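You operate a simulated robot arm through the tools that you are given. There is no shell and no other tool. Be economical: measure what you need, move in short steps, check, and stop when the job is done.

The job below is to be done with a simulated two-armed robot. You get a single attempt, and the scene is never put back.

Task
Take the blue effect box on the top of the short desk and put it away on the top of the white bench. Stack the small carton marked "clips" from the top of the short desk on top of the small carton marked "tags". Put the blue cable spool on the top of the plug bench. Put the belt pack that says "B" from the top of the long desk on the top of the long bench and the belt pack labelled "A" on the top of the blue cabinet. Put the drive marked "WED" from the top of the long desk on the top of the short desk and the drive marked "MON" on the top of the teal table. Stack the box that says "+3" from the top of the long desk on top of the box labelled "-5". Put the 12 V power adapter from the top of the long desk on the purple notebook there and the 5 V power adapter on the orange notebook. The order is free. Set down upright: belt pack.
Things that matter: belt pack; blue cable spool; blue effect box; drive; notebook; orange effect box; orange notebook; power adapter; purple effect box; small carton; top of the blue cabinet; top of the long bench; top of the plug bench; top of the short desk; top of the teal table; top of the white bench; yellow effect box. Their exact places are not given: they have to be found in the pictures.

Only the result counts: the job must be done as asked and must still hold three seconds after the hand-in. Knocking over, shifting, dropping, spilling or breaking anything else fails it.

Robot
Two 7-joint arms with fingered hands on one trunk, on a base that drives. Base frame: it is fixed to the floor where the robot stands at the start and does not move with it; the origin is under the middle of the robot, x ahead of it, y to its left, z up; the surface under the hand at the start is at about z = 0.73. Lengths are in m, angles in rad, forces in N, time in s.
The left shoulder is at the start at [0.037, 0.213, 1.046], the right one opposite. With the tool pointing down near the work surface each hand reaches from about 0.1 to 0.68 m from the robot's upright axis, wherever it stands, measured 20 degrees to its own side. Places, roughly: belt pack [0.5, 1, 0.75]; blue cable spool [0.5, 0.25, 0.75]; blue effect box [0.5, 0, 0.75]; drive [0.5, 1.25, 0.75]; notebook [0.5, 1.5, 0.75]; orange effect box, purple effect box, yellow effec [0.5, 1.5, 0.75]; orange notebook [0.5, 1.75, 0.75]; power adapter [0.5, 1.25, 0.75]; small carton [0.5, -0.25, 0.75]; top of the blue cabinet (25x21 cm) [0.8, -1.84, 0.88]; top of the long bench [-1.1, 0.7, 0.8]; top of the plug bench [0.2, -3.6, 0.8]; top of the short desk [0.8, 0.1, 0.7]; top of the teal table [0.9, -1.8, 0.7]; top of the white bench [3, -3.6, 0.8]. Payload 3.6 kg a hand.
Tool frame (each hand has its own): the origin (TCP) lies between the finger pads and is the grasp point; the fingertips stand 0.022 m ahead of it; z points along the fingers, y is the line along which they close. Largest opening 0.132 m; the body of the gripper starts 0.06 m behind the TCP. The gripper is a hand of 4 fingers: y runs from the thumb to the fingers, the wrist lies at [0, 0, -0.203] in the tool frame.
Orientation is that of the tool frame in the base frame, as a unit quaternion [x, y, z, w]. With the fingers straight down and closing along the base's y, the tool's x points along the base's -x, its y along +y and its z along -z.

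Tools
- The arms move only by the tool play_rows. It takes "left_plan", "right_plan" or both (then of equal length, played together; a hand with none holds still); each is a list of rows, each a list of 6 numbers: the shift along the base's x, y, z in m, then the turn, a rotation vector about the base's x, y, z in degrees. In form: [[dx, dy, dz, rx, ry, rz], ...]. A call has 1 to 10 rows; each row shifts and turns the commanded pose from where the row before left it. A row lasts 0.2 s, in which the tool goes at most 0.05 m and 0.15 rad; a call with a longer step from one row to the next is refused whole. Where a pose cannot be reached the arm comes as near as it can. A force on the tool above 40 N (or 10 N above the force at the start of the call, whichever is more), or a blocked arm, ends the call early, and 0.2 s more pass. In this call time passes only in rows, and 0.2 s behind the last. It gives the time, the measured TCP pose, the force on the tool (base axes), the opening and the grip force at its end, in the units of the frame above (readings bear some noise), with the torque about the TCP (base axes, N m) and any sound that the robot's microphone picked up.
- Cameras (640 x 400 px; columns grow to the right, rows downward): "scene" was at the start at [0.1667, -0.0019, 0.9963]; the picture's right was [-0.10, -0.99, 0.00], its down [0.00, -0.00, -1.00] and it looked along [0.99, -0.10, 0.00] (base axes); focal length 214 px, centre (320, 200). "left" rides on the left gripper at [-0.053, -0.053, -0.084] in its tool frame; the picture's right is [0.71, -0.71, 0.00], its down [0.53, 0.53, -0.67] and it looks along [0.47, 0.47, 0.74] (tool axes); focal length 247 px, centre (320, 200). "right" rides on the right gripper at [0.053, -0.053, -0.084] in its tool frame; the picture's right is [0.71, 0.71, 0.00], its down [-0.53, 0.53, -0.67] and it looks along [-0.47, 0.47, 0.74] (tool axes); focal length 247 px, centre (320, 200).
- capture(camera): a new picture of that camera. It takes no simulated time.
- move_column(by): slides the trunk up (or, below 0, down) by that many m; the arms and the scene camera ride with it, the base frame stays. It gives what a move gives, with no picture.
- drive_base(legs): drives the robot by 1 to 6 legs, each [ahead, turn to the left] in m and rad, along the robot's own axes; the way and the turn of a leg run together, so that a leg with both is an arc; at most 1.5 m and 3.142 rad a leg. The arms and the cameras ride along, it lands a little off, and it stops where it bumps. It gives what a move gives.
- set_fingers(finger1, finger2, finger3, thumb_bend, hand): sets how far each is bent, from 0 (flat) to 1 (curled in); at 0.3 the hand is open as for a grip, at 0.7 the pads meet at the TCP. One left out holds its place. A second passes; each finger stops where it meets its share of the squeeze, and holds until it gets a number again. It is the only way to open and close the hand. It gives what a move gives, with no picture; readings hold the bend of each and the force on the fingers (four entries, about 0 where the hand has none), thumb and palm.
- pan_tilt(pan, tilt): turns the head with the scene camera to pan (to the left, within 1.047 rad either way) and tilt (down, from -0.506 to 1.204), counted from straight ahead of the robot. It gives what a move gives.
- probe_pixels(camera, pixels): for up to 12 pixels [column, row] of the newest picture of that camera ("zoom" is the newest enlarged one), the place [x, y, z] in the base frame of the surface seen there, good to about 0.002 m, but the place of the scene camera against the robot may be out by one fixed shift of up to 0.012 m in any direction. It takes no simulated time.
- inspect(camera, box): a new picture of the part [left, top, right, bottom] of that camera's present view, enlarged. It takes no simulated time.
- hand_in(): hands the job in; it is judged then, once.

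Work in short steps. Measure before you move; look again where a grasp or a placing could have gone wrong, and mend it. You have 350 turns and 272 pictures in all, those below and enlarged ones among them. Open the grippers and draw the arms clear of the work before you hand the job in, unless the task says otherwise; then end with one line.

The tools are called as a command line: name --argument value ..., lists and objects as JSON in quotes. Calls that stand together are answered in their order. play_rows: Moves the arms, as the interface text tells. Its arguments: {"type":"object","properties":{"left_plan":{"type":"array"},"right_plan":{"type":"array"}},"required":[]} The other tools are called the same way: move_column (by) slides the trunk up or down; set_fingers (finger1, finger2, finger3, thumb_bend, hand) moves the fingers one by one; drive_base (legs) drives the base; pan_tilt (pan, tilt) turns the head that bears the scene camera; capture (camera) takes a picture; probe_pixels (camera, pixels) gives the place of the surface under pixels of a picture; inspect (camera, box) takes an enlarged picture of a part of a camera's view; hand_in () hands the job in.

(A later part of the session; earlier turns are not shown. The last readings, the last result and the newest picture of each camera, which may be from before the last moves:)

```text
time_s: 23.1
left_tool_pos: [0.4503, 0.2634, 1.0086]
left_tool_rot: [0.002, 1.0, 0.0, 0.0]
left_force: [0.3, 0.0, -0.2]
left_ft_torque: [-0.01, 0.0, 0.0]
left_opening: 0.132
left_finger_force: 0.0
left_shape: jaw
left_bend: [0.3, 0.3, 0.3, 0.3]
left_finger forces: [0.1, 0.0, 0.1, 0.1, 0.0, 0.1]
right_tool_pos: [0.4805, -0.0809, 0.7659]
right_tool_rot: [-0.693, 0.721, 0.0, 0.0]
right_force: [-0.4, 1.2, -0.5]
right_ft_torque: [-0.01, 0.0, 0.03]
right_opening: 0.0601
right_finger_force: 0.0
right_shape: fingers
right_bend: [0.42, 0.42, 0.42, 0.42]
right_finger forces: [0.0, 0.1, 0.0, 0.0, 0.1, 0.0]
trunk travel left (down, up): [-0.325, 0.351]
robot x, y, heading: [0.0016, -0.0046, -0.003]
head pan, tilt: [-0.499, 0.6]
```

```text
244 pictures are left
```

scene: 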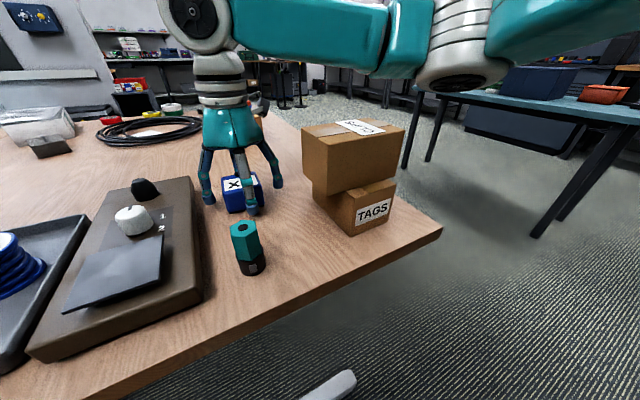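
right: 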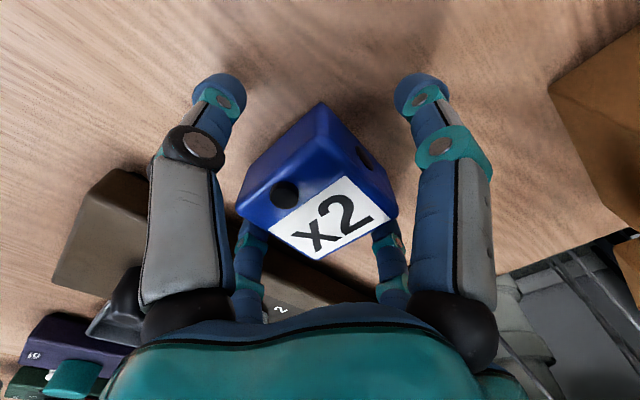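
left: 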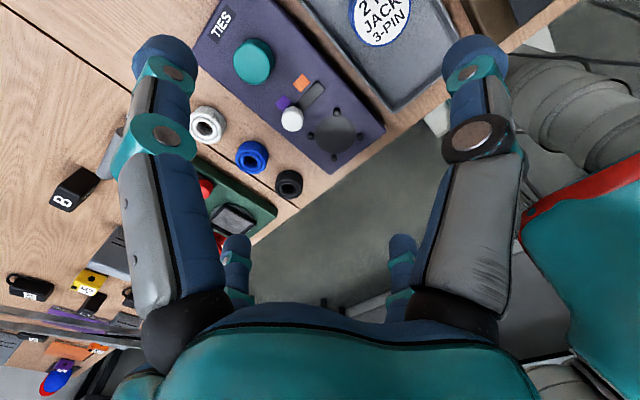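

Well-centred. Close, then lift 0.12.

set_fingers --hand "right" --finger1 0.7 --finger2 0.7 --finger3 0.7 --thumb_bend 0.7

play_rows --right_plan '[[0, 0, 0.03, 0, 0, 0], [0, 0, 0.045, 0, 0, 0], [0, 0, 0.045, 0, 0, 0], [0, 0, 0.045, 0, 0, 0], [0, 0, 0.045, 0, 0, 0], [0, 0, 0.045, 0, 0, 0]]'

capture --camera "right"

```text
time_s: 24.1
left_tool_pos: [0.4513, 0.2629, 1.0093]
left_tool_rot: [0.004, 1.0, 0.0, -0.001]
left_force: [0.8, 0.5, -0.9]
left_ft_torque: [0.02, -0.01, 0.04]
left_opening: 0.132
left_finger_force: 0.1
left_shape: jaw
left_bend: [0.3, 0.3, 0.3, 0.3]
left_finger forces: [0.0, 0.0, 0.0, 0.1, 0.1, 0.1]
right_tool_pos: [0.4813, -0.0802, 0.7657]
right_tool_rot: [-0.693, 0.721, 0.001, -0.001]
right_force: [0.8, 0.6, 0.2]
right_ft_torque: [-0.01, -0.06, -0.01]
right_opening: 0.0279
right_finger_force: 20.4
right_shape: fingers
right_bend: [0.55, 0.53, 0.53, 0.57]
right_finger forces: [7.9, 9.6, 8.6, 0.1, 15.1, 0.1]
trunk travel left (down, up): [-0.325, 0.351]
robot x, y, heading: [0.0039, -0.0027, 0.003]
head pan, tilt: [-0.499, 0.6]
```

```text
time_s: 25.5
left_tool_pos: [0.4498, 0.2628, 1.0099]
left_tool_rot: [0.003, 1.0, 0.0, 0.001]
left_force: [0.7, 1.3, 0.6]
left_ft_torque: [-0.02, 0.01, 0.03]
left_opening: 0.132
left_finger_force: 0.0
left_shape: jaw
left_bend: [0.3, 0.3, 0.3, 0.3]
left_finger forces: [0.0, 0.0, 0.0, 0.1, 0.0, 0.1]
right_tool_pos: [0.4782, -0.0786, 1.0208]
right_tool_rot: [-0.693, 0.721, 0.002, -0.001]
right_force: [0.2, -0.4, -0.9]
right_ft_torque: [-0.01, 0.02, -0.03]
right_opening: 0.0274
right_finger_force: 20.7
right_shape: fingers
right_bend: [0.55, 0.53, 0.53, 0.57]
right_finger forces: [7.9, 9.5, 8.3, 0.1, 15.0, 0.0]
trunk travel left (down, up): [-0.325, 0.351]
robot x, y, heading: [-0.0019, -0.0004, -0.003]
head pan, tilt: [-0.499, 0.6]
```

```text
243 pictures are left
```

right: 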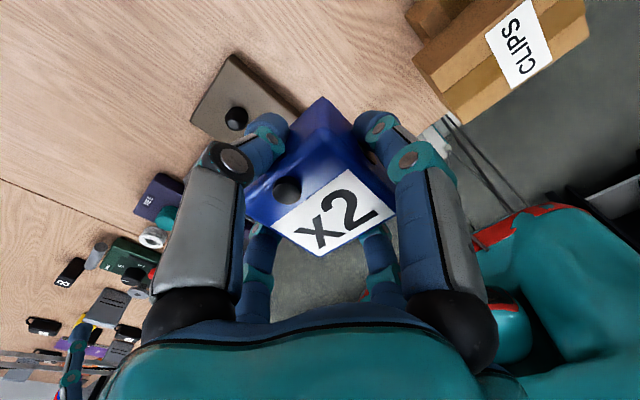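

Box held. Now the spool with the left hand: move above it at z≈0.95 with prebent fingers and look.

play_rows --left_plan '[[-0.003, -0.038, -0.015, 0, 0, 0], [-0.003, -0.038, -0.025, 0, 0, 0]]'

set_fingers --hand "left" --finger1 0.42 --finger2 0.42 --finger3 0.42 --thumb_bend 0.42

capture --camera "left"

```text
time_s: 26.1
left_tool_pos: [0.4462, 0.188, 0.969]
left_tool_rot: [0.002, 1.0, 0.0, 0.0]
left_force: [-0.6, 0.1, 0.4]
left_ft_torque: [0.0, 0.03, 0.0]
left_opening: 0.1319
left_finger_force: 0.1
left_shape: jaw
left_bend: [0.3, 0.3, 0.3, 0.3]
left_finger forces: [0.0, 0.0, 0.0, 0.0, 0.1, 0.1]
right_tool_pos: [0.4798, -0.0792, 1.0199]
right_tool_rot: [-0.692, 0.722, 0.001, -0.001]
right_force: [-0.7, -0.7, -1.5]
right_ft_torque: [-0.01, 0.01, -0.02]
right_opening: 0.0279
right_finger_force: 20.4
right_shape: fingers
right_bend: [0.55, 0.53, 0.53, 0.57]
right_finger forces: [8.0, 9.4, 8.4, 0.1, 15.1, 0.0]
trunk travel left (down, up): [-0.325, 0.351]
robot x, y, heading: [0.0002, -0.0044, 0.002]
head pan, tilt: [-0.499, 0.6]
```

```text
time_s: 27.1
left_tool_pos: [0.4462, 0.1888, 0.9681]
left_tool_rot: [0.002, 1.0, 0.001, -0.001]
left_force: [0.3, 0.0, 1.0]
left_ft_torque: [-0.02, 0.03, -0.01]
left_opening: 0.0601
left_finger_force: 0.1
left_shape: fingers
left_bend: [0.42, 0.42, 0.42, 0.42]
left_finger forces: [0.0, 0.0, 0.1, 0.0, 0.1, 0.0]
right_tool_pos: [0.4796, -0.0799, 1.021]
right_tool_rot: [-0.692, 0.722, 0.001, -0.001]
right_force: [0.4, -0.9, -1.9]
right_ft_torque: [-0.01, -0.02, 0.02]
right_opening: 0.0281
right_finger_force: 20.6
right_shape: fingers
right_bend: [0.55, 0.53, 0.53, 0.57]
right_finger forces: [7.9, 9.4, 8.4, 0.1, 15.0, 0.1]
trunk travel left (down, up): [-0.325, 0.351]
robot x, y, heading: [0.0, -0.005, 0.004]
head pan, tilt: [-0.499, 0.6]
```

```text
242 pictures are left
```

left: 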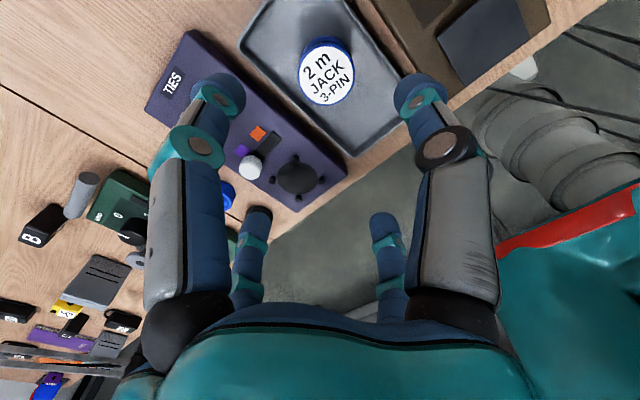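

probe_pixels --camera "left" --pixels '[[326, 77], [301, 75], [352, 80], [324, 104], [328, 47], [245, 35], [352, 153], [400, 80], [290, 90], [370, 60]]'

```text
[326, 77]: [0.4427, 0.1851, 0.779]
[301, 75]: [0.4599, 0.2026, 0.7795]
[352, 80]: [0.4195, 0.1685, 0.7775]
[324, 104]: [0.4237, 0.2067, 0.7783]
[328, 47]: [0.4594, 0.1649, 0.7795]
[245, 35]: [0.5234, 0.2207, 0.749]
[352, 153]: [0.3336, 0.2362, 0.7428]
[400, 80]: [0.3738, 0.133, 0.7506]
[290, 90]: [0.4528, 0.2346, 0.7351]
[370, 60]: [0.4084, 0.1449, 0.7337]
```

Spool center (0.4415,0.1855), radius ~0.026, tray inside narrow in y. Prebend to 0.48 and descend to z 0.767.

set_fingers --hand "left" --finger1 0.48 --finger2 0.48 --finger3 0.48 --thumb_bend 0.48

play_rows --left_plan '[[-0.0025, -0.002, -0.04, 0, 0, 0], [-0.002, -0.001, -0.04, 0, 0, 0], [0, 0, -0.04, 0, 0, 0], [0, 0, -0.03, 0, 0, 0]]'

capture --camera "left"

```text
time_s: 28.1
left_tool_pos: [0.446, 0.1884, 0.9682]
left_tool_rot: [0.002, 1.0, -0.001, -0.002]
left_force: [0.5, -0.2, 0.7]
left_ft_torque: [0.0, 0.01, 0.02]
left_opening: 0.0457
left_finger_force: 0.1
left_shape: fingers
left_bend: [0.48, 0.48, 0.48, 0.48]
left_finger forces: [0.1, 0.0, 0.1, 0.0, 0.0, 0.0]
right_tool_pos: [0.4791, -0.0791, 1.0209]
right_tool_rot: [-0.693, 0.721, 0.0, 0.0]
right_force: [-0.1, 0.5, -1.4]
right_ft_torque: [0.01, 0.01, 0.0]
right_opening: 0.0277
right_finger_force: 20.4
right_shape: fingers
right_bend: [0.55, 0.53, 0.53, 0.57]
right_finger forces: [7.9, 9.4, 8.4, 0.0, 15.0, 0.0]
trunk travel left (down, up): [-0.325, 0.351]
robot x, y, heading: [-0.002, -0.0036, -0.003]
head pan, tilt: [-0.499, 0.6]
```

```text
time_s: 29.1
left_tool_pos: [0.4408, 0.1835, 0.8189]
left_tool_rot: [0.003, 1.0, 0.0, 0.0]
left_force: [-0.2, 0.1, 0.0]
left_ft_torque: [0.01, -0.03, 0.03]
left_opening: 0.046
left_finger_force: 0.1
left_shape: fingers
left_bend: [0.48, 0.48, 0.48, 0.48]
left_finger forces: [0.1, 0.1, 0.0, 0.0, 0.0, 0.0]
right_tool_pos: [0.4788, -0.0808, 1.0199]
right_tool_rot: [-0.692, 0.722, 0.001, 0.0]
right_force: [0.0, 0.9, -1.3]
right_ft_torque: [-0.04, -0.04, 0.03]
right_opening: 0.0277
right_finger_force: 19.7
right_shape: fingers
right_bend: [0.55, 0.53, 0.53, 0.57]
right_finger forces: [7.9, 9.5, 8.4, 0.0, 14.9, 0.1]
trunk travel left (down, up): [-0.325, 0.351]
robot x, y, heading: [0.0021, -0.0023, 0.001]
head pan, tilt: [-0.499, 0.6]
```

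```text
241 pictures are left
```

left: 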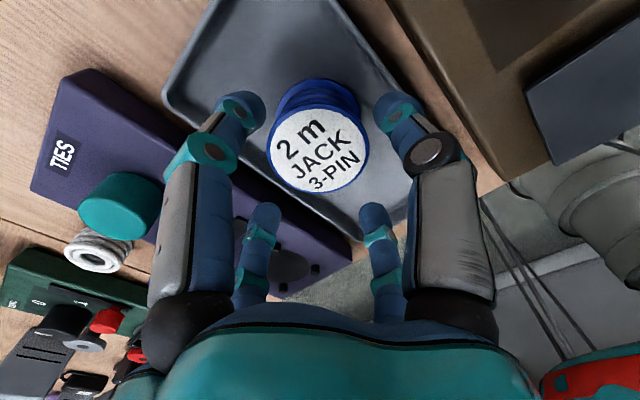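

Aligned. Descend to 0.767 and close.

play_rows --left_plan '[[0.0005, 0.001, -0.03, 0, 0, 0], [0, 0.001, -0.021, 0, 0, 0]]'

set_fingers --hand "left" --finger1 0.7 --finger2 0.7 --finger3 0.7 --thumb_bend 0.7

play_rows --left_plan '[[0, 0, 0.03, 0, 0, 0], [0, 0, 0.04, 0, 0, 0], [0, 0, 0.045, 0, 0, 0], [0, 0, 0.045, 0, 0, 0], [0, 0, 0.045, 0, 0, 0], [0, 0, 0.045, 0, 0, 0]]'

capture --camera "left"

```text
time_s: 29.7
left_tool_pos: [0.4403, 0.1856, 0.768]
left_tool_rot: [0.003, 1.0, -0.001, 0.001]
left_force: [-0.1, -1.5, 0.3]
left_ft_torque: [0.0, 0.02, 0.03]
left_opening: 0.0459
left_finger_force: 0.9
left_shape: fingers
left_bend: [0.48, 0.49, 0.48, 0.48]
left_finger forces: [0.0, 1.0, 0.0, 0.0, 0.0, 0.1]
right_tool_pos: [0.479, -0.0794, 1.0201]
right_tool_rot: [-0.693, 0.721, 0.001, 0.0]
right_force: [0.3, -0.2, -1.9]
right_ft_torque: [-0.05, 0.0, 0.0]
right_opening: 0.0279
right_finger_force: 20.0
right_shape: fingers
right_bend: [0.55, 0.53, 0.53, 0.57]
right_finger forces: [7.9, 9.5, 8.5, 0.1, 15.0, 0.0]
trunk travel left (down, up): [-0.325, 0.351]
robot x, y, heading: [-0.0014, -0.0021, -0.0]
head pan, tilt: [-0.499, 0.6]
```

```text
time_s: 30.7
left_tool_pos: [0.44, 0.1863, 0.7678]
left_tool_rot: [0.002, 1.0, 0.0, 0.0]
left_force: [0.0, -0.3, -0.1]
left_ft_torque: [0.0, -0.02, 0.0]
left_opening: 0.0321
left_finger_force: 21.3
left_shape: fingers
left_bend: [0.54, 0.54, 0.54, 0.56]
left_finger forces: [8.5, 9.6, 7.4, 0.0, 17.2, 0.0]
right_tool_pos: [0.4801, -0.0793, 1.0209]
right_tool_rot: [-0.693, 0.721, 0.001, 0.0]
right_force: [-0.3, -0.4, -1.6]
right_ft_torque: [0.02, 0.0, -0.01]
right_opening: 0.0279
right_finger_force: 20.0
right_shape: fingers
right_bend: [0.55, 0.53, 0.53, 0.57]
right_finger forces: [8.0, 9.5, 8.4, 0.1, 14.9, 0.0]
trunk travel left (down, up): [-0.325, 0.351]
robot x, y, heading: [0.0026, 0.0011, 0.001]
head pan, tilt: [-0.499, 0.6]
```

```text
time_s: 32.1
left_tool_pos: [0.439, 0.1858, 1.0179]
left_tool_rot: [0.002, 1.0, -0.001, -0.002]
left_force: [-0.2, -0.5, -1.5]
left_ft_torque: [0.0, -0.01, 0.0]
left_opening: 0.0317
left_finger_force: 20.5
left_shape: fingers
left_bend: [0.54, 0.54, 0.54, 0.56]
left_finger forces: [8.5, 9.6, 7.3, 0.0, 16.8, 0.0]
right_tool_pos: [0.4787, -0.0801, 1.0208]
right_tool_rot: [-0.693, 0.721, 0.001, 0.0]
right_force: [-1.2, 0.1, -1.3]
right_ft_torque: [0.0, -0.02, 0.0]
right_opening: 0.0278
right_finger_force: 20.6
right_shape: fingers
right_bend: [0.55, 0.53, 0.53, 0.57]
right_finger forces: [8.0, 9.5, 8.5, 0.0, 15.0, 0.0]
trunk travel left (down, up): [-0.325, 0.351]
robot x, y, heading: [-0.0029, 0.0008, 0.002]
head pan, tilt: [-0.499, 0.6]
```

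```text
240 pictures are left
```

left: 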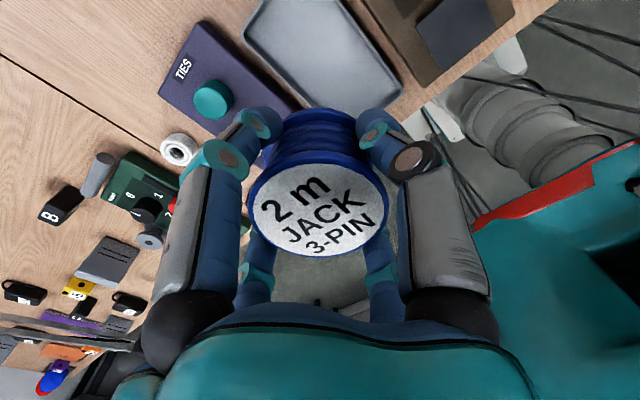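

Both held. I look to the right to plan the drive.

pan_tilt --pan -1.047 --tilt 0.25

capture --camera "scene"

```text
time_s: 33.1
left_tool_pos: [0.4411, 0.1852, 1.0163]
left_tool_rot: [0.003, 1.0, 0.001, -0.002]
left_force: [0.7, 0.3, -1.9]
left_ft_torque: [0.02, -0.01, 0.0]
left_opening: 0.0318
left_finger_force: 20.6
left_shape: fingers
left_bend: [0.54, 0.54, 0.54, 0.56]
left_finger forces: [8.4, 9.7, 7.3, 0.0, 16.8, 0.0]
right_tool_pos: [0.4797, -0.0793, 1.0195]
right_tool_rot: [-0.693, 0.721, 0.0, -0.001]
right_force: [0.3, -0.1, -2.1]
right_ft_torque: [0.01, 0.04, 0.05]
right_opening: 0.0279
right_finger_force: 21.0
right_shape: fingers
right_bend: [0.55, 0.53, 0.53, 0.57]
right_finger forces: [7.9, 9.4, 8.3, 0.0, 14.8, 0.0]
trunk travel left (down, up): [-0.325, 0.351]
robot x, y, heading: [-0.0037, 0.0015, 0.001]
head pan, tilt: [-1.047, 0.25]
```

```text
239 pictures are left
```

scene: 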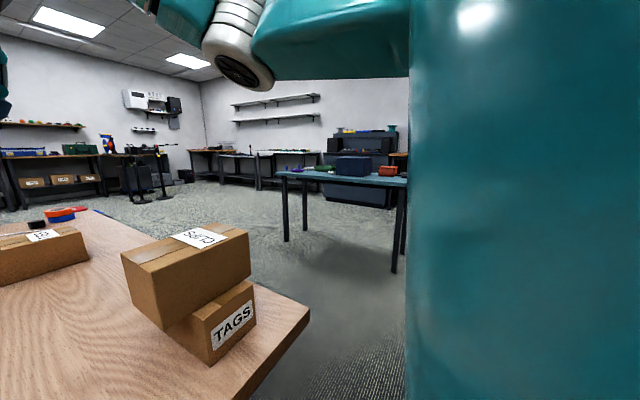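

Back off 0.2 m, turn right 90°, and look.

drive_base --legs '[[-0.2, 0], [0, -1.57]]'

pan_tilt --pan 0.35 --tilt 0.3

capture --camera "scene"

pan_tilt --pan -0.7 --tilt 0.3

capture --camera "scene"

```text
time_s: 38.1
left_tool_pos: [0.0511, -0.4179, 1.016]
left_tool_rot: [0.654, 0.757, 0.001, 0.001]
left_force: [-1.2, -0.5, -1.7]
left_ft_torque: [-0.03, -0.03, 0.01]
left_opening: 0.0312
left_finger_force: 22.0
left_shape: fingers
left_bend: [0.54, 0.53, 0.54, 0.57]
left_finger forces: [9.0, 9.1, 8.0, 0.1, 17.2, 0.0]
right_tool_pos: [-0.2079, -0.4934, 1.0202]
right_tool_rot: [-0.055, 0.998, 0.001, 0.0]
right_force: [0.6, -0.1, -1.8]
right_ft_torque: [0.03, 0.02, 0.0]
right_opening: 0.0275
right_finger_force: 20.6
right_shape: fingers
right_bend: [0.56, 0.53, 0.53, 0.58]
right_finger forces: [8.7, 8.8, 8.6, 0.0, 15.0, 0.1]
trunk travel left (down, up): [-0.325, 0.351]
robot x, y, heading: [-0.1294, 0.0045, -1.464]
head pan, tilt: [-1.047, 0.25]
stopped in leg 2: the robot was blocked; the commanded pose is now the measured one
```

```text
time_s: 39.6
left_tool_pos: [0.0504, -0.4166, 1.0189]
left_tool_rot: [0.655, 0.756, 0.001, 0.0]
left_force: [-0.1, 0.2, -1.2]
left_ft_torque: [0.05, -0.02, 0.01]
left_opening: 0.0311
left_finger_force: 21.9
left_shape: fingers
left_bend: [0.54, 0.53, 0.54, 0.57]
left_finger forces: [9.0, 9.2, 7.9, 0.1, 17.1, 0.0]
right_tool_pos: [-0.2053, -0.4931, 1.0217]
right_tool_rot: [-0.054, 0.999, 0.001, 0.0]
right_force: [-0.5, 0.3, -1.6]
right_ft_torque: [-0.03, -0.02, 0.02]
right_opening: 0.0275
right_finger_force: 20.2
right_shape: fingers
right_bend: [0.56, 0.53, 0.53, 0.58]
right_finger forces: [8.6, 8.9, 8.6, 0.0, 15.0, 0.0]
trunk travel left (down, up): [-0.325, 0.351]
robot x, y, heading: [-0.128, 0.0081, -1.464]
head pan, tilt: [0.351, 0.3]
```

```text
238 pictures are left
```

scene: 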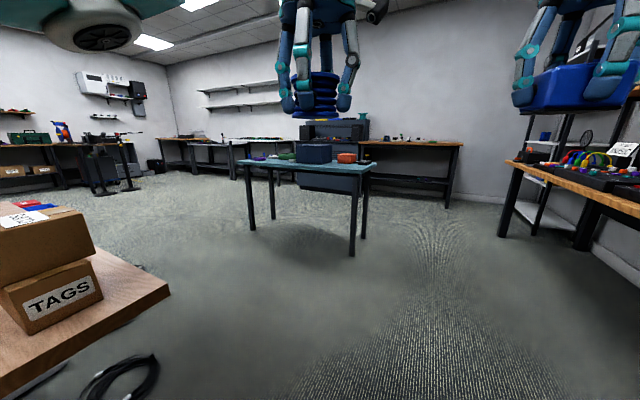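

```text
time_s: 40.9
left_tool_pos: [0.0509, -0.4167, 1.0176]
left_tool_rot: [0.654, 0.756, 0.001, 0.0]
left_force: [-0.9, -0.5, -0.9]
left_ft_torque: [0.01, -0.02, 0.0]
left_opening: 0.0311
left_finger_force: 22.1
left_shape: fingers
left_bend: [0.54, 0.53, 0.54, 0.57]
left_finger forces: [9.0, 9.1, 7.9, 0.1, 17.1, 0.0]
right_tool_pos: [-0.2057, -0.4928, 1.0211]
right_tool_rot: [-0.055, 0.998, 0.0, 0.0]
right_force: [0.0, 0.1, -2.0]
right_ft_torque: [-0.04, 0.02, -0.02]
right_opening: 0.0274
right_finger_force: 20.6
right_shape: fingers
right_bend: [0.56, 0.53, 0.53, 0.58]
right_finger forces: [8.5, 8.9, 8.7, 0.1, 15.0, 0.0]
trunk travel left (down, up): [-0.325, 0.351]
robot x, y, heading: [-0.1305, 0.0059, -1.465]
head pan, tilt: [-0.7, 0.3]
```

```text
237 pictures are left
```

scene: 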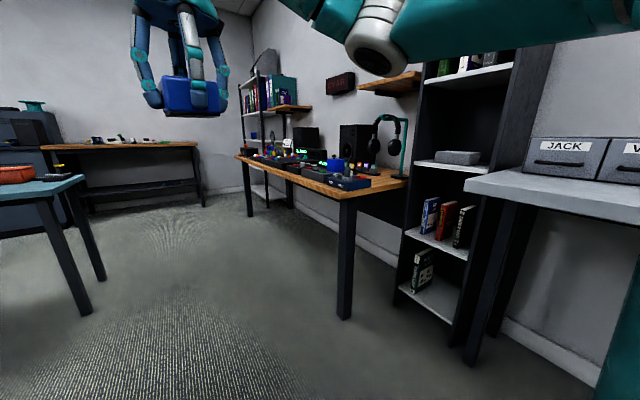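

The robot nearly completed the turn. I probe the surroundings to map obstacles: tables, benches, floor.

probe_pixels --camera "scene" --pixels '[[345, 195], [240, 158], [480, 180], [560, 190], [470, 350], [345, 315], [130, 143], [60, 180], [195, 145], [400, 290], [90, 310], [249, 214]]'

```text
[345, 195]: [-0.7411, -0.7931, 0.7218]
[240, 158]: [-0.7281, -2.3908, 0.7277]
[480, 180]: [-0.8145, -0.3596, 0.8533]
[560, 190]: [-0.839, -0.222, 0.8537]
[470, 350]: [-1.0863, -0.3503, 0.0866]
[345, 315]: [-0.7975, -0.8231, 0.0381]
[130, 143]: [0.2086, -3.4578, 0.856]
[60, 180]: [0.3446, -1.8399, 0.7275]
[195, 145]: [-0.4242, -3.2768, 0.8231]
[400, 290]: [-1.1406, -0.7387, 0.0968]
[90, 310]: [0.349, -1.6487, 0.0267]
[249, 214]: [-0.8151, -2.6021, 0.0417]
```

Corridor runs between x≈-0.7 and 0.34. I drive ahead with a slight right arc.

drive_base --legs '[[0.6, -0.2]]'

```text
time_s: 44.3
left_tool_pos: [-0.0377, -1.0532, 1.0177]
left_tool_rot: [0.729, 0.684, 0.002, 0.0]
left_force: [0.6, -0.1, -1.0]
left_ft_torque: [0.0, -0.03, -0.02]
left_opening: 0.031
left_finger_force: 21.5
left_shape: fingers
left_bend: [0.54, 0.53, 0.54, 0.57]
left_finger forces: [8.9, 9.2, 7.9, 0.0, 17.0, 0.0]
right_tool_pos: [-0.3055, -1.0751, 1.0204]
right_tool_rot: [0.048, 0.999, 0.001, 0.001]
right_force: [0.6, 0.3, -1.8]
right_ft_torque: [0.0, 0.0, 0.02]
right_opening: 0.0276
right_finger_force: 20.3
right_shape: fingers
right_bend: [0.56, 0.53, 0.53, 0.58]
right_finger forces: [8.7, 9.1, 8.6, 0.0, 14.6, 0.1]
trunk travel left (down, up): [-0.325, 0.351]
robot x, y, heading: [-0.127, -0.605, -1.668]
head pan, tilt: [-0.7, 0.3]
```

Continue down the corridor 1.3 m, straightening.

drive_base --legs '[[1.3, 0.1]]'

pan_tilt --pan 0.2 --tilt 0.35

capture --camera "scene"

```text
time_s: 50.9
left_tool_pos: [-0.0421, -2.3454, 1.0192]
left_tool_rot: [0.689, 0.724, 0.001, 0.0]
left_force: [0.6, 0.1, -1.6]
left_ft_torque: [0.0, -0.01, 0.01]
left_opening: 0.0307
left_finger_force: 21.2
left_shape: fingers
left_bend: [0.54, 0.53, 0.54, 0.57]
left_finger forces: [8.8, 9.4, 7.9, 0.0, 16.7, 0.0]
right_tool_pos: [-0.3049, -2.398, 1.0222]
right_tool_rot: [-0.009, 1.0, 0.001, 0.0]
right_force: [-0.3, -0.7, -0.4]
right_ft_torque: [0.01, 0.01, -0.01]
right_opening: 0.0275
right_finger_force: 21.1
right_shape: fingers
right_bend: [0.56, 0.53, 0.53, 0.58]
right_finger forces: [8.6, 9.3, 8.7, 0.0, 14.4, 0.0]
trunk travel left (down, up): [-0.325, 0.351]
robot x, y, heading: [-0.1796, -1.9078, -1.561]
head pan, tilt: [-0.7, 0.3]
```

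```text
time_s: 52.1
left_tool_pos: [-0.0425, -2.3465, 1.0196]
left_tool_rot: [0.689, 0.725, 0.001, 0.0]
left_force: [-0.4, -0.1, -1.4]
left_ft_torque: [-0.03, 0.01, 0.0]
left_opening: 0.031
left_finger_force: 21.5
left_shape: fingers
left_bend: [0.54, 0.53, 0.54, 0.57]
left_finger forces: [8.8, 9.4, 7.9, 0.0, 16.9, 0.0]
right_tool_pos: [-0.3043, -2.398, 1.0218]
right_tool_rot: [-0.007, 1.0, 0.001, 0.0]
right_force: [0.1, 0.0, -1.7]
right_ft_torque: [0.01, 0.0, -0.03]
right_opening: 0.0273
right_finger_force: 20.2
right_shape: fingers
right_bend: [0.56, 0.53, 0.53, 0.58]
right_finger forces: [8.6, 9.3, 8.5, 0.0, 14.4, 0.0]
trunk travel left (down, up): [-0.325, 0.351]
robot x, y, heading: [-0.1812, -1.9094, -1.559]
head pan, tilt: [0.201, 0.351]
```

```text
236 pictures are left
```

scene: 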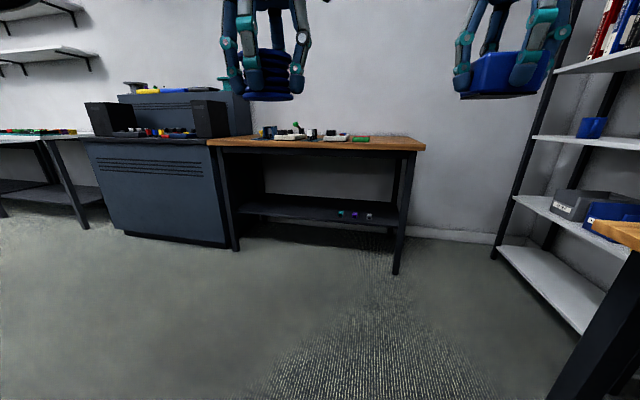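

The plug bench is the wooden one; the right end is free. Probe it.

probe_pixels --camera "scene" --pixels '[[422, 149], [212, 145], [390, 139], [395, 149], [370, 141], [358, 139], [300, 149], [412, 140], [396, 270], [310, 135]]'

```text
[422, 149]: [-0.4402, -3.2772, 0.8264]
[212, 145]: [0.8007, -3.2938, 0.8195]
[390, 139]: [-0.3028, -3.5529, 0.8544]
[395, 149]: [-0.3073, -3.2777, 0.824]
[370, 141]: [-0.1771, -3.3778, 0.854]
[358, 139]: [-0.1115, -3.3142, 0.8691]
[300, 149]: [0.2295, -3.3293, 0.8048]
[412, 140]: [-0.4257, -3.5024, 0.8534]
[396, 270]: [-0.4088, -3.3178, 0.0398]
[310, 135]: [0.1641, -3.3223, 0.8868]
```

Bench top z≈0.853, free spot around (-0.29,-3.42). Drive up to it.

drive_base --legs '[[0.3, -0.12], [0.6, 0.06]]'

pan_tilt --pan 0.0 --tilt 0.6

capture --camera "scene"

capture --camera "left"

```text
time_s: 57.1
left_tool_pos: [-0.1147, -3.2506, 1.0188]
left_tool_rot: [0.703, 0.711, 0.002, -0.001]
left_force: [-0.3, -0.2, -1.8]
left_ft_torque: [0.01, -0.02, -0.02]
left_opening: 0.0311
left_finger_force: 21.2
left_shape: fingers
left_bend: [0.54, 0.53, 0.54, 0.57]
left_finger forces: [8.8, 9.6, 7.8, 0.0, 16.5, 0.0]
right_tool_pos: [-0.3787, -3.2915, 1.0216]
right_tool_rot: [0.012, 1.0, 0.0, 0.0]
right_force: [-0.5, -0.6, -1.5]
right_ft_torque: [0.03, 0.02, 0.0]
right_opening: 0.0273
right_finger_force: 20.9
right_shape: fingers
right_bend: [0.56, 0.52, 0.53, 0.58]
right_finger forces: [8.7, 9.7, 8.6, 0.1, 14.4, 0.0]
trunk travel left (down, up): [-0.325, 0.351]
robot x, y, heading: [-0.2361, -2.8076, -1.6]
head pan, tilt: [0.201, 0.351]
```

```text
time_s: 57.9
left_tool_pos: [-0.1146, -3.2503, 1.019]
left_tool_rot: [0.704, 0.71, 0.001, 0.0]
left_force: [0.3, -1.0, -1.2]
left_ft_torque: [0.01, 0.0, 0.0]
left_opening: 0.0307
left_finger_force: 20.9
left_shape: fingers
left_bend: [0.54, 0.53, 0.54, 0.57]
left_finger forces: [8.9, 9.7, 7.8, 0.0, 16.3, 0.0]
right_tool_pos: [-0.3788, -3.2915, 1.0224]
right_tool_rot: [0.012, 1.0, 0.001, 0.0]
right_force: [0.3, -1.3, -1.9]
right_ft_torque: [-0.02, -0.03, 0.03]
right_opening: 0.0273
right_finger_force: 20.7
right_shape: fingers
right_bend: [0.56, 0.52, 0.53, 0.58]
right_finger forces: [8.7, 9.8, 8.6, 0.0, 14.4, 0.0]
trunk travel left (down, up): [-0.325, 0.351]
robot x, y, heading: [-0.2341, -2.8094, -1.601]
head pan, tilt: [0.0, 0.6]
```

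```text
235 pictures are left
```

scene: 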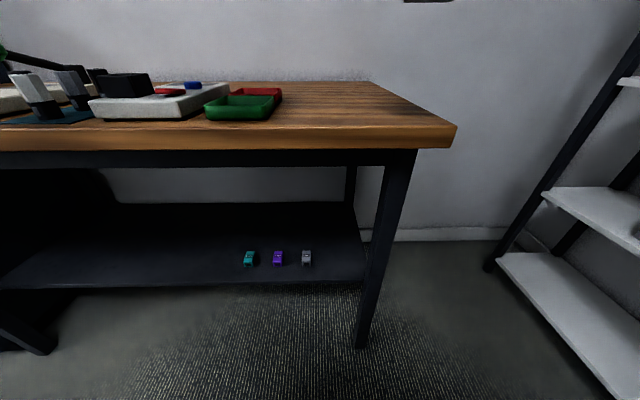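

```text
234 pictures are left
```

left: 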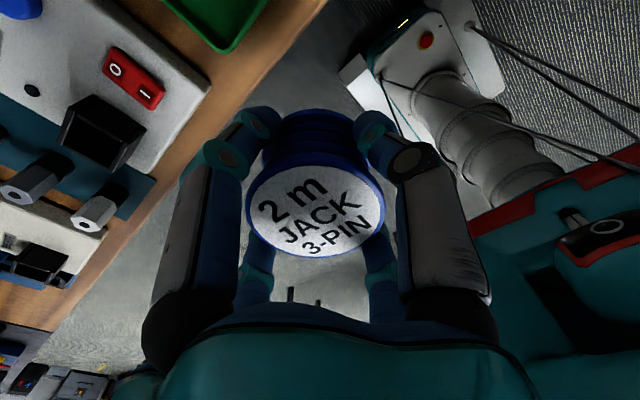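

Probe the free area right of the trays.

probe_pixels --camera "scene" --pixels '[[330, 112], [450, 128], [272, 105], [280, 93], [375, 86], [330, 124], [370, 110]]'

```text
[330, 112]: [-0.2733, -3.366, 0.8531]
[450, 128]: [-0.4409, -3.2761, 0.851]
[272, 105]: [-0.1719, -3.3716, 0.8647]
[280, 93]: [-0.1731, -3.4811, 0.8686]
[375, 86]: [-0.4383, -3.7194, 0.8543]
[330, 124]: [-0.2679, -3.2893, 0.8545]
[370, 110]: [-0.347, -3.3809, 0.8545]
```

Move the left hand to about (-0.275,-3.40) while drawing the right hand away.

play_rows --left_plan '[[-0.032, -0.03, 0, 0, 0, 0], [-0.032, -0.03, 0, 0, 0, 0], [-0.032, -0.03, 0, 0, 0, 0], [-0.032, -0.03, -0.02, 0, 0, 0], [-0.032, -0.03, -0.02, 0, 0, 0], [0, 0, -0.04, 0, 0, 0]]' --right_plan '[[-0.025, 0.02, 0, 0, 0, 0], [-0.025, 0.02, 0, 0, 0, 0], [-0.025, 0.02, 0, 0, 0, 0], [-0.025, 0.02, 0, 0, 0, 0], [0, 0, 0, 0, 0, 0], [0, 0, 0, 0, 0, 0]]'

capture --camera "scene"

```text
time_s: 59.3
left_tool_pos: [-0.2633, -3.3812, 0.9439]
left_tool_rot: [0.704, 0.711, 0.002, 0.001]
left_force: [-0.5, -0.8, -1.5]
left_ft_torque: [-0.01, -0.01, 0.01]
left_opening: 0.0307
left_finger_force: 20.2
left_shape: fingers
left_bend: [0.54, 0.53, 0.54, 0.57]
left_finger forces: [8.7, 9.1, 7.4, 0.1, 15.7, 0.0]
left hand out of reach, approached as far as the arm can: row 5
right_tool_pos: [-0.4779, -3.2117, 1.0212]
right_tool_rot: [0.011, 1.0, 0.002, 0.001]
right_force: [-0.8, 0.4, -1.6]
right_ft_torque: [0.0, -0.03, 0.02]
right_opening: 0.0269
right_finger_force: 20.8
right_shape: fingers
right_bend: [0.56, 0.52, 0.53, 0.58]
right_finger forces: [8.6, 9.7, 8.6, 0.0, 14.3, 0.1]
trunk travel left (down, up): [-0.325, 0.351]
robot x, y, heading: [-0.2365, -2.8087, -1.606]
head pan, tilt: [0.0, 0.6]
```

```text
233 pictures are left
```

scene: 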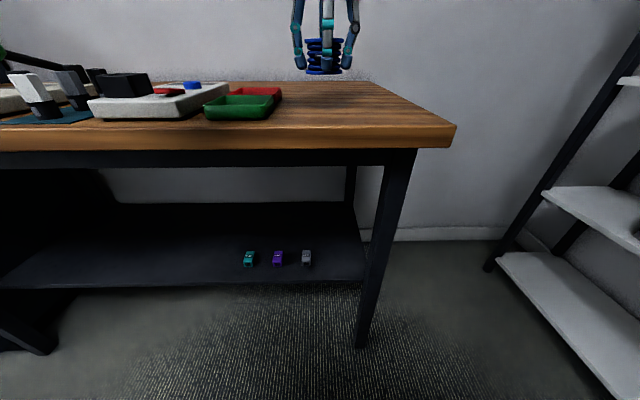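

Position (-0.263,-3.381) is well over the bench. Lower to contact.

play_rows --left_plan '[[0, 0, -0.03, 0, 0, 0], [0, 0, -0.02, 0, 0, 0], [0, 0, -0.004, 0, 0, 0], [0, 0, -0.003, 0, 0, 0], [0, 0, -0.003, 0, 0, 0]]'

capture --camera "scene"

```text
time_s: 60.5
left_tool_pos: [-0.2608, -3.3829, 0.8848]
left_tool_rot: [0.704, 0.71, 0.0, 0.0]
left_force: [0.1, 1.0, 3.3]
left_ft_torque: [0.0, -0.04, 0.0]
left_opening: 0.0308
left_finger_force: 21.4
left_shape: fingers
left_bend: [0.54, 0.53, 0.54, 0.57]
left_finger forces: [8.6, 9.4, 7.5, 0.1, 15.8, 0.0]
right_tool_pos: [-0.4773, -3.2109, 1.0217]
right_tool_rot: [0.012, 1.0, 0.001, 0.0]
right_force: [-0.2, 0.0, -1.2]
right_ft_torque: [-0.03, 0.05, 0.01]
right_opening: 0.0273
right_finger_force: 20.3
right_shape: fingers
right_bend: [0.56, 0.52, 0.53, 0.58]
right_finger forces: [8.6, 9.6, 8.6, 0.1, 14.3, 0.1]
trunk travel left (down, up): [-0.325, 0.351]
robot x, y, heading: [-0.2353, -2.809, -1.601]
head pan, tilt: [0.0, 0.6]
```

```text
232 pictures are left
```

scene: 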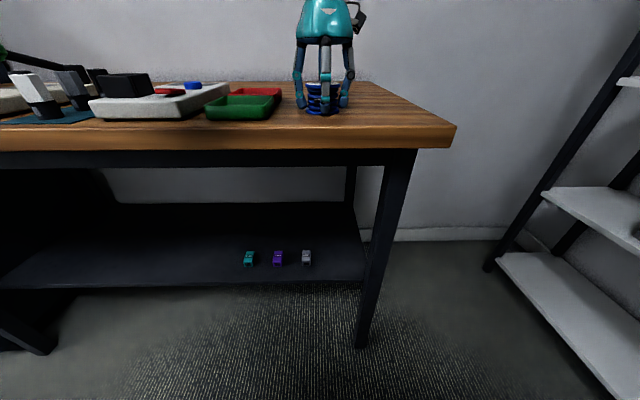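

Contact. Open to 0.42 and rise.

set_fingers --hand "left" --finger1 0.43 --finger2 0.43 --finger3 0.43 --thumb_bend 0.43

play_rows --left_plan '[[0, 0, 0.03, 0, 0, 0], [0, 0, 0.045, 0, 0, 0], [0, 0, 0.045, 0, 0, 0], [0.02, 0.04, 0, 0, 0, 0], [0.03, 0.04, 0, 0, 0, 0], [0.03, 0.04, 0, 0, 0, 0], [0.03, 0.03, 0, 0, 0, 0]]'

capture --camera "scene"

```text
time_s: 61.5
left_tool_pos: [-0.2603, -3.3839, 0.8832]
left_tool_rot: [0.704, 0.71, 0.001, 0.0]
left_force: [0.2, 0.1, -0.4]
left_ft_torque: [-0.03, 0.01, -0.01]
left_opening: 0.0571
left_finger_force: 0.2
left_shape: fingers
left_bend: [0.43, 0.43, 0.43, 0.43]
left_finger forces: [0.0, 0.0, 0.1, 0.1, 0.0, 0.0]
right_tool_pos: [-0.4779, -3.2119, 1.0212]
right_tool_rot: [0.012, 1.0, 0.0, 0.0]
right_force: [0.1, 0.6, -1.9]
right_ft_torque: [0.04, 0.0, -0.01]
right_opening: 0.0273
right_finger_force: 20.9
right_shape: fingers
right_bend: [0.56, 0.52, 0.53, 0.58]
right_finger forces: [8.6, 9.7, 8.6, 0.0, 14.3, 0.1]
trunk travel left (down, up): [-0.325, 0.351]
robot x, y, heading: [-0.2373, -2.8111, -1.6]
head pan, tilt: [0.0, 0.6]
```

```text
time_s: 63.3
left_tool_pos: [-0.161, -3.296, 1.0173]
left_tool_rot: [0.662, 0.749, -0.004, -0.019]
left_force: [0.9, -0.2, -0.4]
left_ft_torque: [0.03, -0.01, 0.02]
left_opening: 0.0578
left_finger_force: 0.0
left_shape: fingers
left_bend: [0.43, 0.43, 0.43, 0.43]
left_finger forces: [0.1, 0.0, 0.0, 0.0, 0.1, 0.1]
left hand out of reach, approached as far as the arm can: row 4, 5
right_tool_pos: [-0.4769, -3.2106, 1.0223]
right_tool_rot: [0.013, 1.0, 0.0, -0.001]
right_force: [0.1, -0.6, -1.6]
right_ft_torque: [-0.04, 0.03, -0.02]
right_opening: 0.0272
right_finger_force: 20.8
right_shape: fingers
right_bend: [0.56, 0.52, 0.53, 0.58]
right_finger forces: [8.6, 9.8, 8.6, 0.0, 14.2, 0.0]
trunk travel left (down, up): [-0.325, 0.351]
robot x, y, heading: [-0.2346, -2.8073, -1.605]
head pan, tilt: [0.0, 0.6]
stopped in row 7 (left hand): the arm was blocked; the commanded pose is now the measured one
```

```text
231 pictures are left
```

scene: 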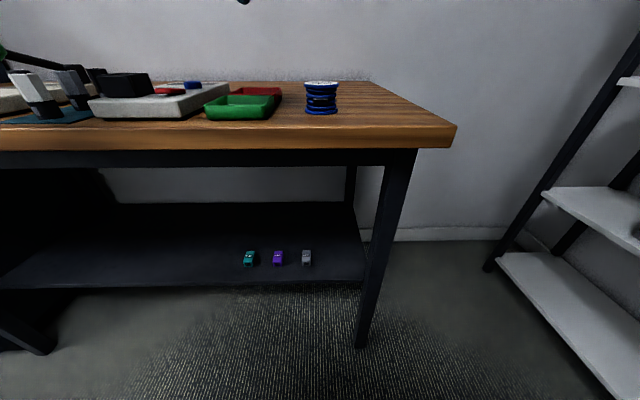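

Spool stands on the plug bench. Fix the left hand's pose a bit, back off and turn left to head along +x.

drive_base --legs '[[-0.15, 0], [0, 1.6]]'

pan_tilt --pan 0.0 --tilt 0.3

capture --camera "scene"

```text
time_s: 67.5
left_tool_pos: [0.2529, -2.768, 1.0177]
left_tool_rot: [0.123, 0.992, -0.015, -0.012]
left_force: [0.2, 0.5, -0.3]
left_ft_torque: [0.0, -0.02, 0.01]
left_opening: 0.0574
left_finger_force: 0.1
left_shape: fingers
left_bend: [0.43, 0.43, 0.43, 0.43]
left_finger forces: [0.0, 0.0, 0.0, 0.1, 0.1, 0.1]
right_tool_pos: [0.0617, -3.0349, 1.0234]
right_tool_rot: [-0.556, 0.831, 0.001, -0.001]
right_force: [0.5, 0.6, -2.2]
right_ft_torque: [0.01, 0.03, 0.0]
right_opening: 0.0268
right_finger_force: 20.1
right_shape: fingers
right_bend: [0.56, 0.52, 0.53, 0.58]
right_finger forces: [8.7, 9.0, 8.5, 0.1, 14.4, 0.0]
trunk travel left (down, up): [-0.325, 0.351]
robot x, y, heading: [-0.2577, -2.7164, -0.351]
head pan, tilt: [0.0, 0.6]
stopped in leg 2: the robot was blocked; the commanded pose is now the measured one
```

```text
time_s: 68.3
left_tool_pos: [0.2505, -2.7692, 1.0186]
left_tool_rot: [0.123, 0.992, -0.014, -0.012]
left_force: [0.4, -0.5, 0.4]
left_ft_torque: [-0.01, -0.01, 0.0]
left_opening: 0.0574
left_finger_force: 0.0
left_shape: fingers
left_bend: [0.43, 0.43, 0.43, 0.43]
left_finger forces: [0.0, 0.1, 0.0, 0.1, 0.0, 0.1]
right_tool_pos: [0.061, -3.0341, 1.023]
right_tool_rot: [-0.555, 0.832, 0.001, 0.0]
right_force: [-0.7, 0.4, -1.7]
right_ft_torque: [0.0, -0.02, 0.0]
right_opening: 0.0271
right_finger_force: 19.7
right_shape: fingers
right_bend: [0.56, 0.52, 0.53, 0.58]
right_finger forces: [8.7, 9.0, 8.3, 0.0, 14.4, 0.0]
trunk travel left (down, up): [-0.325, 0.351]
robot x, y, heading: [-0.2544, -2.7159, -0.357]
head pan, tilt: [0.0, 0.3]
```

```text
230 pictures are left
```

scene: 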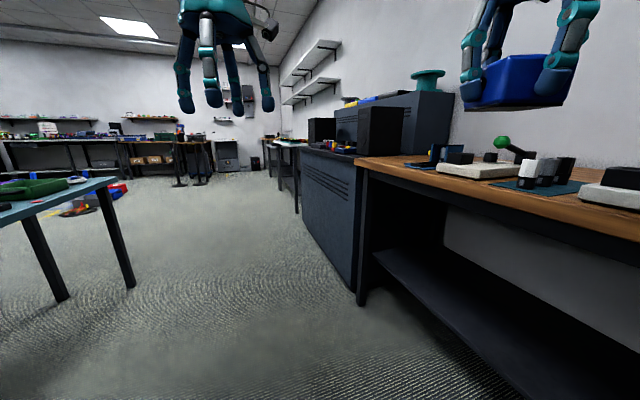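

Blocked near the end of the turn; now drive ahead with a left arc.

drive_base --legs '[[0.4, 0.5], [0.5, 0.0]]'

capture --camera "scene"

```text
time_s: 73.4
left_tool_pos: [1.0992, -2.4776, 1.0182]
left_tool_rot: [-0.133, 0.991, -0.016, -0.008]
left_force: [0.8, -0.4, 0.5]
left_ft_torque: [-0.03, 0.02, 0.01]
left_opening: 0.0574
left_finger_force: 0.0
left_shape: fingers
left_bend: [0.43, 0.43, 0.43, 0.43]
left_finger forces: [0.1, 0.1, 0.0, 0.0, 0.1, 0.1]
right_tool_pos: [1.0633, -2.8029, 1.0224]
right_tool_rot: [0.748, -0.664, 0.001, 0.001]
right_force: [-0.8, 0.3, -0.7]
right_ft_torque: [0.01, 0.0, -0.02]
right_opening: 0.0269
right_finger_force: 19.6
right_shape: fingers
right_bend: [0.56, 0.52, 0.53, 0.58]
right_finger forces: [8.7, 9.1, 8.4, 0.1, 14.1, 0.0]
trunk travel left (down, up): [-0.325, 0.351]
robot x, y, heading: [0.629, -2.6765, 0.154]
head pan, tilt: [0.0, 0.3]
```

```text
229 pictures are left
```

scene: 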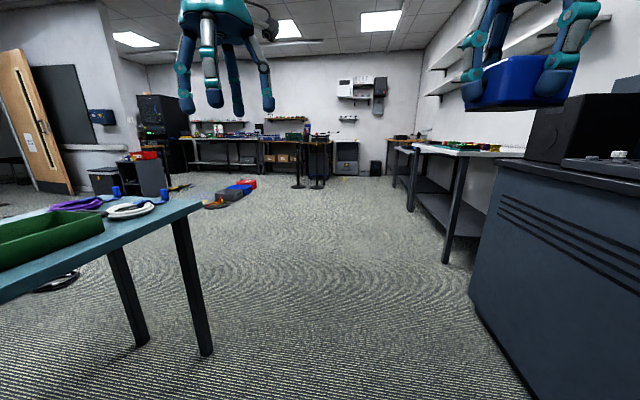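

White bench is ahead right. Probe it.

probe_pixels --camera "scene" --pixels '[[425, 149], [500, 155], [470, 148], [450, 144], [418, 139], [445, 255], [480, 290], [206, 350], [440, 141]]'

```text
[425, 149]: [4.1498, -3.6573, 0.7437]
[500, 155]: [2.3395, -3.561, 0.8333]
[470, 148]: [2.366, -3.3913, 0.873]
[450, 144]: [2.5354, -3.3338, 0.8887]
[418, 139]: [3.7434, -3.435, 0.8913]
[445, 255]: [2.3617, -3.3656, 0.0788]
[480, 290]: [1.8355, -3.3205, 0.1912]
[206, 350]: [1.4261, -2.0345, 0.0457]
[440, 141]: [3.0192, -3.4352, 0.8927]
```

Drive to x≈2.5 and turn right to face the bench.

drive_base --legs '[[0.9, -0.17], [0.95, 0.0], [0, -1.55]]'

pan_tilt --pan 0.0 --tilt 0.45

capture --camera "scene"

```text
time_s: 85.2
left_tool_pos: [2.8553, -2.956, 1.0206]
left_tool_rot: [0.432, 0.901, -0.01, -0.016]
left_force: [-1.1, -0.1, -1.1]
left_ft_torque: [0.01, -0.02, 0.0]
left_opening: 0.0572
left_finger_force: 0.0
left_shape: fingers
left_bend: [0.43, 0.43, 0.43, 0.43]
left_finger forces: [0.1, 0.0, 0.0, 0.1, 0.1, 0.0]
right_tool_pos: [2.5441, -3.0527, 1.0247]
right_tool_rot: [-0.262, 0.965, 0.0, 0.0]
right_force: [-0.1, 0.5, -1.1]
right_ft_torque: [-0.01, -0.03, 0.0]
right_opening: 0.0266
right_finger_force: 20.2
right_shape: fingers
right_bend: [0.56, 0.52, 0.53, 0.58]
right_finger forces: [8.7, 8.6, 8.3, 0.0, 14.9, 0.0]
trunk travel left (down, up): [-0.325, 0.351]
robot x, y, heading: [2.5246, -2.578, -1.052]
head pan, tilt: [0.0, 0.3]
stopped in leg 3: the robot was blocked; the commanded pose is now the measured one
```

```text
time_s: 85.9
left_tool_pos: [2.8556, -2.9559, 1.0198]
left_tool_rot: [0.431, 0.902, -0.011, -0.016]
left_force: [0.3, 0.8, -0.3]
left_ft_torque: [0.0, -0.06, -0.02]
left_opening: 0.0575
left_finger_force: 0.1
left_shape: fingers
left_bend: [0.43, 0.43, 0.43, 0.43]
left_finger forces: [0.0, 0.0, 0.0, 0.0, 0.0, 0.0]
right_tool_pos: [2.5435, -3.0534, 1.0245]
right_tool_rot: [-0.261, 0.965, 0.0, -0.001]
right_force: [0.0, -0.1, -1.6]
right_ft_torque: [-0.02, 0.01, 0.01]
right_opening: 0.0263
right_finger_force: 20.1
right_shape: fingers
right_bend: [0.56, 0.52, 0.53, 0.58]
right_finger forces: [8.7, 8.6, 8.4, 0.1, 14.9, 0.1]
trunk travel left (down, up): [-0.325, 0.351]
robot x, y, heading: [2.5279, -2.5788, -1.043]
head pan, tilt: [0.0, 0.45]
```

```text
228 pictures are left
```

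scene: 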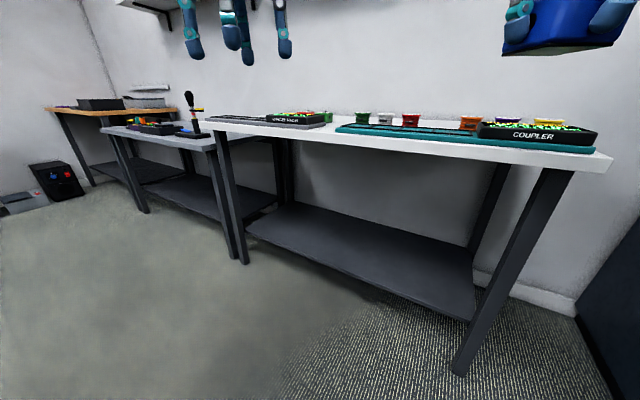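

Raise the trunk for a better view of the bench top, and finish the turn.

move_column --by 0.25

drive_base --legs '[[0, -0.52]]'

pan_tilt --pan 0.2 --tilt 0.65

capture --camera "scene"

```text
time_s: 88.5
left_tool_pos: [2.856, -2.9567, 1.27]
left_tool_rot: [0.431, 0.902, -0.01, -0.015]
left_force: [-0.4, -1.1, 0.1]
left_ft_torque: [0.0, -0.01, -0.02]
left_opening: 0.0577
left_finger_force: 0.0
left_shape: fingers
left_bend: [0.43, 0.43, 0.43, 0.43]
left_finger forces: [0.0, 0.0, 0.0, 0.1, 0.1, 0.0]
right_tool_pos: [2.5448, -3.0532, 1.274]
right_tool_rot: [-0.262, 0.965, 0.001, -0.001]
right_force: [-0.4, -1.1, -1.6]
right_ft_torque: [-0.04, 0.01, 0.04]
right_opening: 0.0267
right_finger_force: 20.7
right_shape: fingers
right_bend: [0.56, 0.52, 0.53, 0.58]
right_finger forces: [8.7, 8.6, 8.5, 0.1, 14.9, 0.1]
trunk travel left (down, up): [-0.575, 0.101]
robot x, y, heading: [2.528, -2.5835, -1.042]
head pan, tilt: [0.0, 0.45]
```

```text
time_s: 90.4
left_tool_pos: [2.6242, -3.0731, 1.2703]
left_tool_rot: [0.65, 0.76, -0.004, -0.018]
left_force: [0.4, 0.4, 0.7]
left_ft_torque: [-0.01, -0.02, 0.01]
left_opening: 0.0576
left_finger_force: 0.1
left_shape: fingers
left_bend: [0.43, 0.43, 0.43, 0.43]
left_finger forces: [0.0, 0.0, 0.1, 0.0, 0.0, 0.1]
right_tool_pos: [2.305, -3.0001, 1.2737]
right_tool_rot: [-0.003, 1.0, 0.002, -0.001]
right_force: [-0.2, 0.3, -1.5]
right_ft_torque: [0.0, -0.02, -0.02]
right_opening: 0.0262
right_finger_force: 19.7
right_shape: fingers
right_bend: [0.56, 0.52, 0.53, 0.58]
right_finger forces: [8.7, 8.4, 8.4, 0.0, 14.4, 0.1]
trunk travel left (down, up): [-0.575, 0.101]
robot x, y, heading: [2.5522, -2.5794, -1.563]
head pan, tilt: [0.0, 0.45]
```

```text
time_s: 91.1
left_tool_pos: [2.623, -3.0699, 1.2707]
left_tool_rot: [0.65, 0.76, -0.006, -0.017]
left_force: [-0.1, 0.1, -0.9]
left_ft_torque: [-0.01, -0.01, -0.01]
left_opening: 0.0575
left_finger_force: 0.0
left_shape: fingers
left_bend: [0.43, 0.43, 0.43, 0.43]
left_finger forces: [0.0, 0.0, 0.0, 0.1, 0.1, 0.1]
right_tool_pos: [2.3048, -2.9975, 1.275]
right_tool_rot: [-0.003, 1.0, 0.0, 0.0]
right_force: [-0.3, 0.2, -0.7]
right_ft_torque: [0.0, 0.0, 0.05]
right_opening: 0.0265
right_finger_force: 19.7
right_shape: fingers
right_bend: [0.56, 0.52, 0.53, 0.58]
right_finger forces: [9.0, 8.4, 8.3, 0.0, 14.3, 0.1]
trunk travel left (down, up): [-0.575, 0.101]
robot x, y, heading: [2.556, -2.5808, -1.566]
head pan, tilt: [0.201, 0.649]
```

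```text
227 pictures are left
```

scene: 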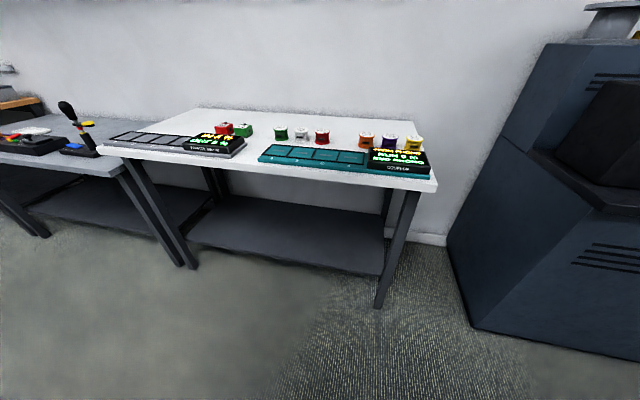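

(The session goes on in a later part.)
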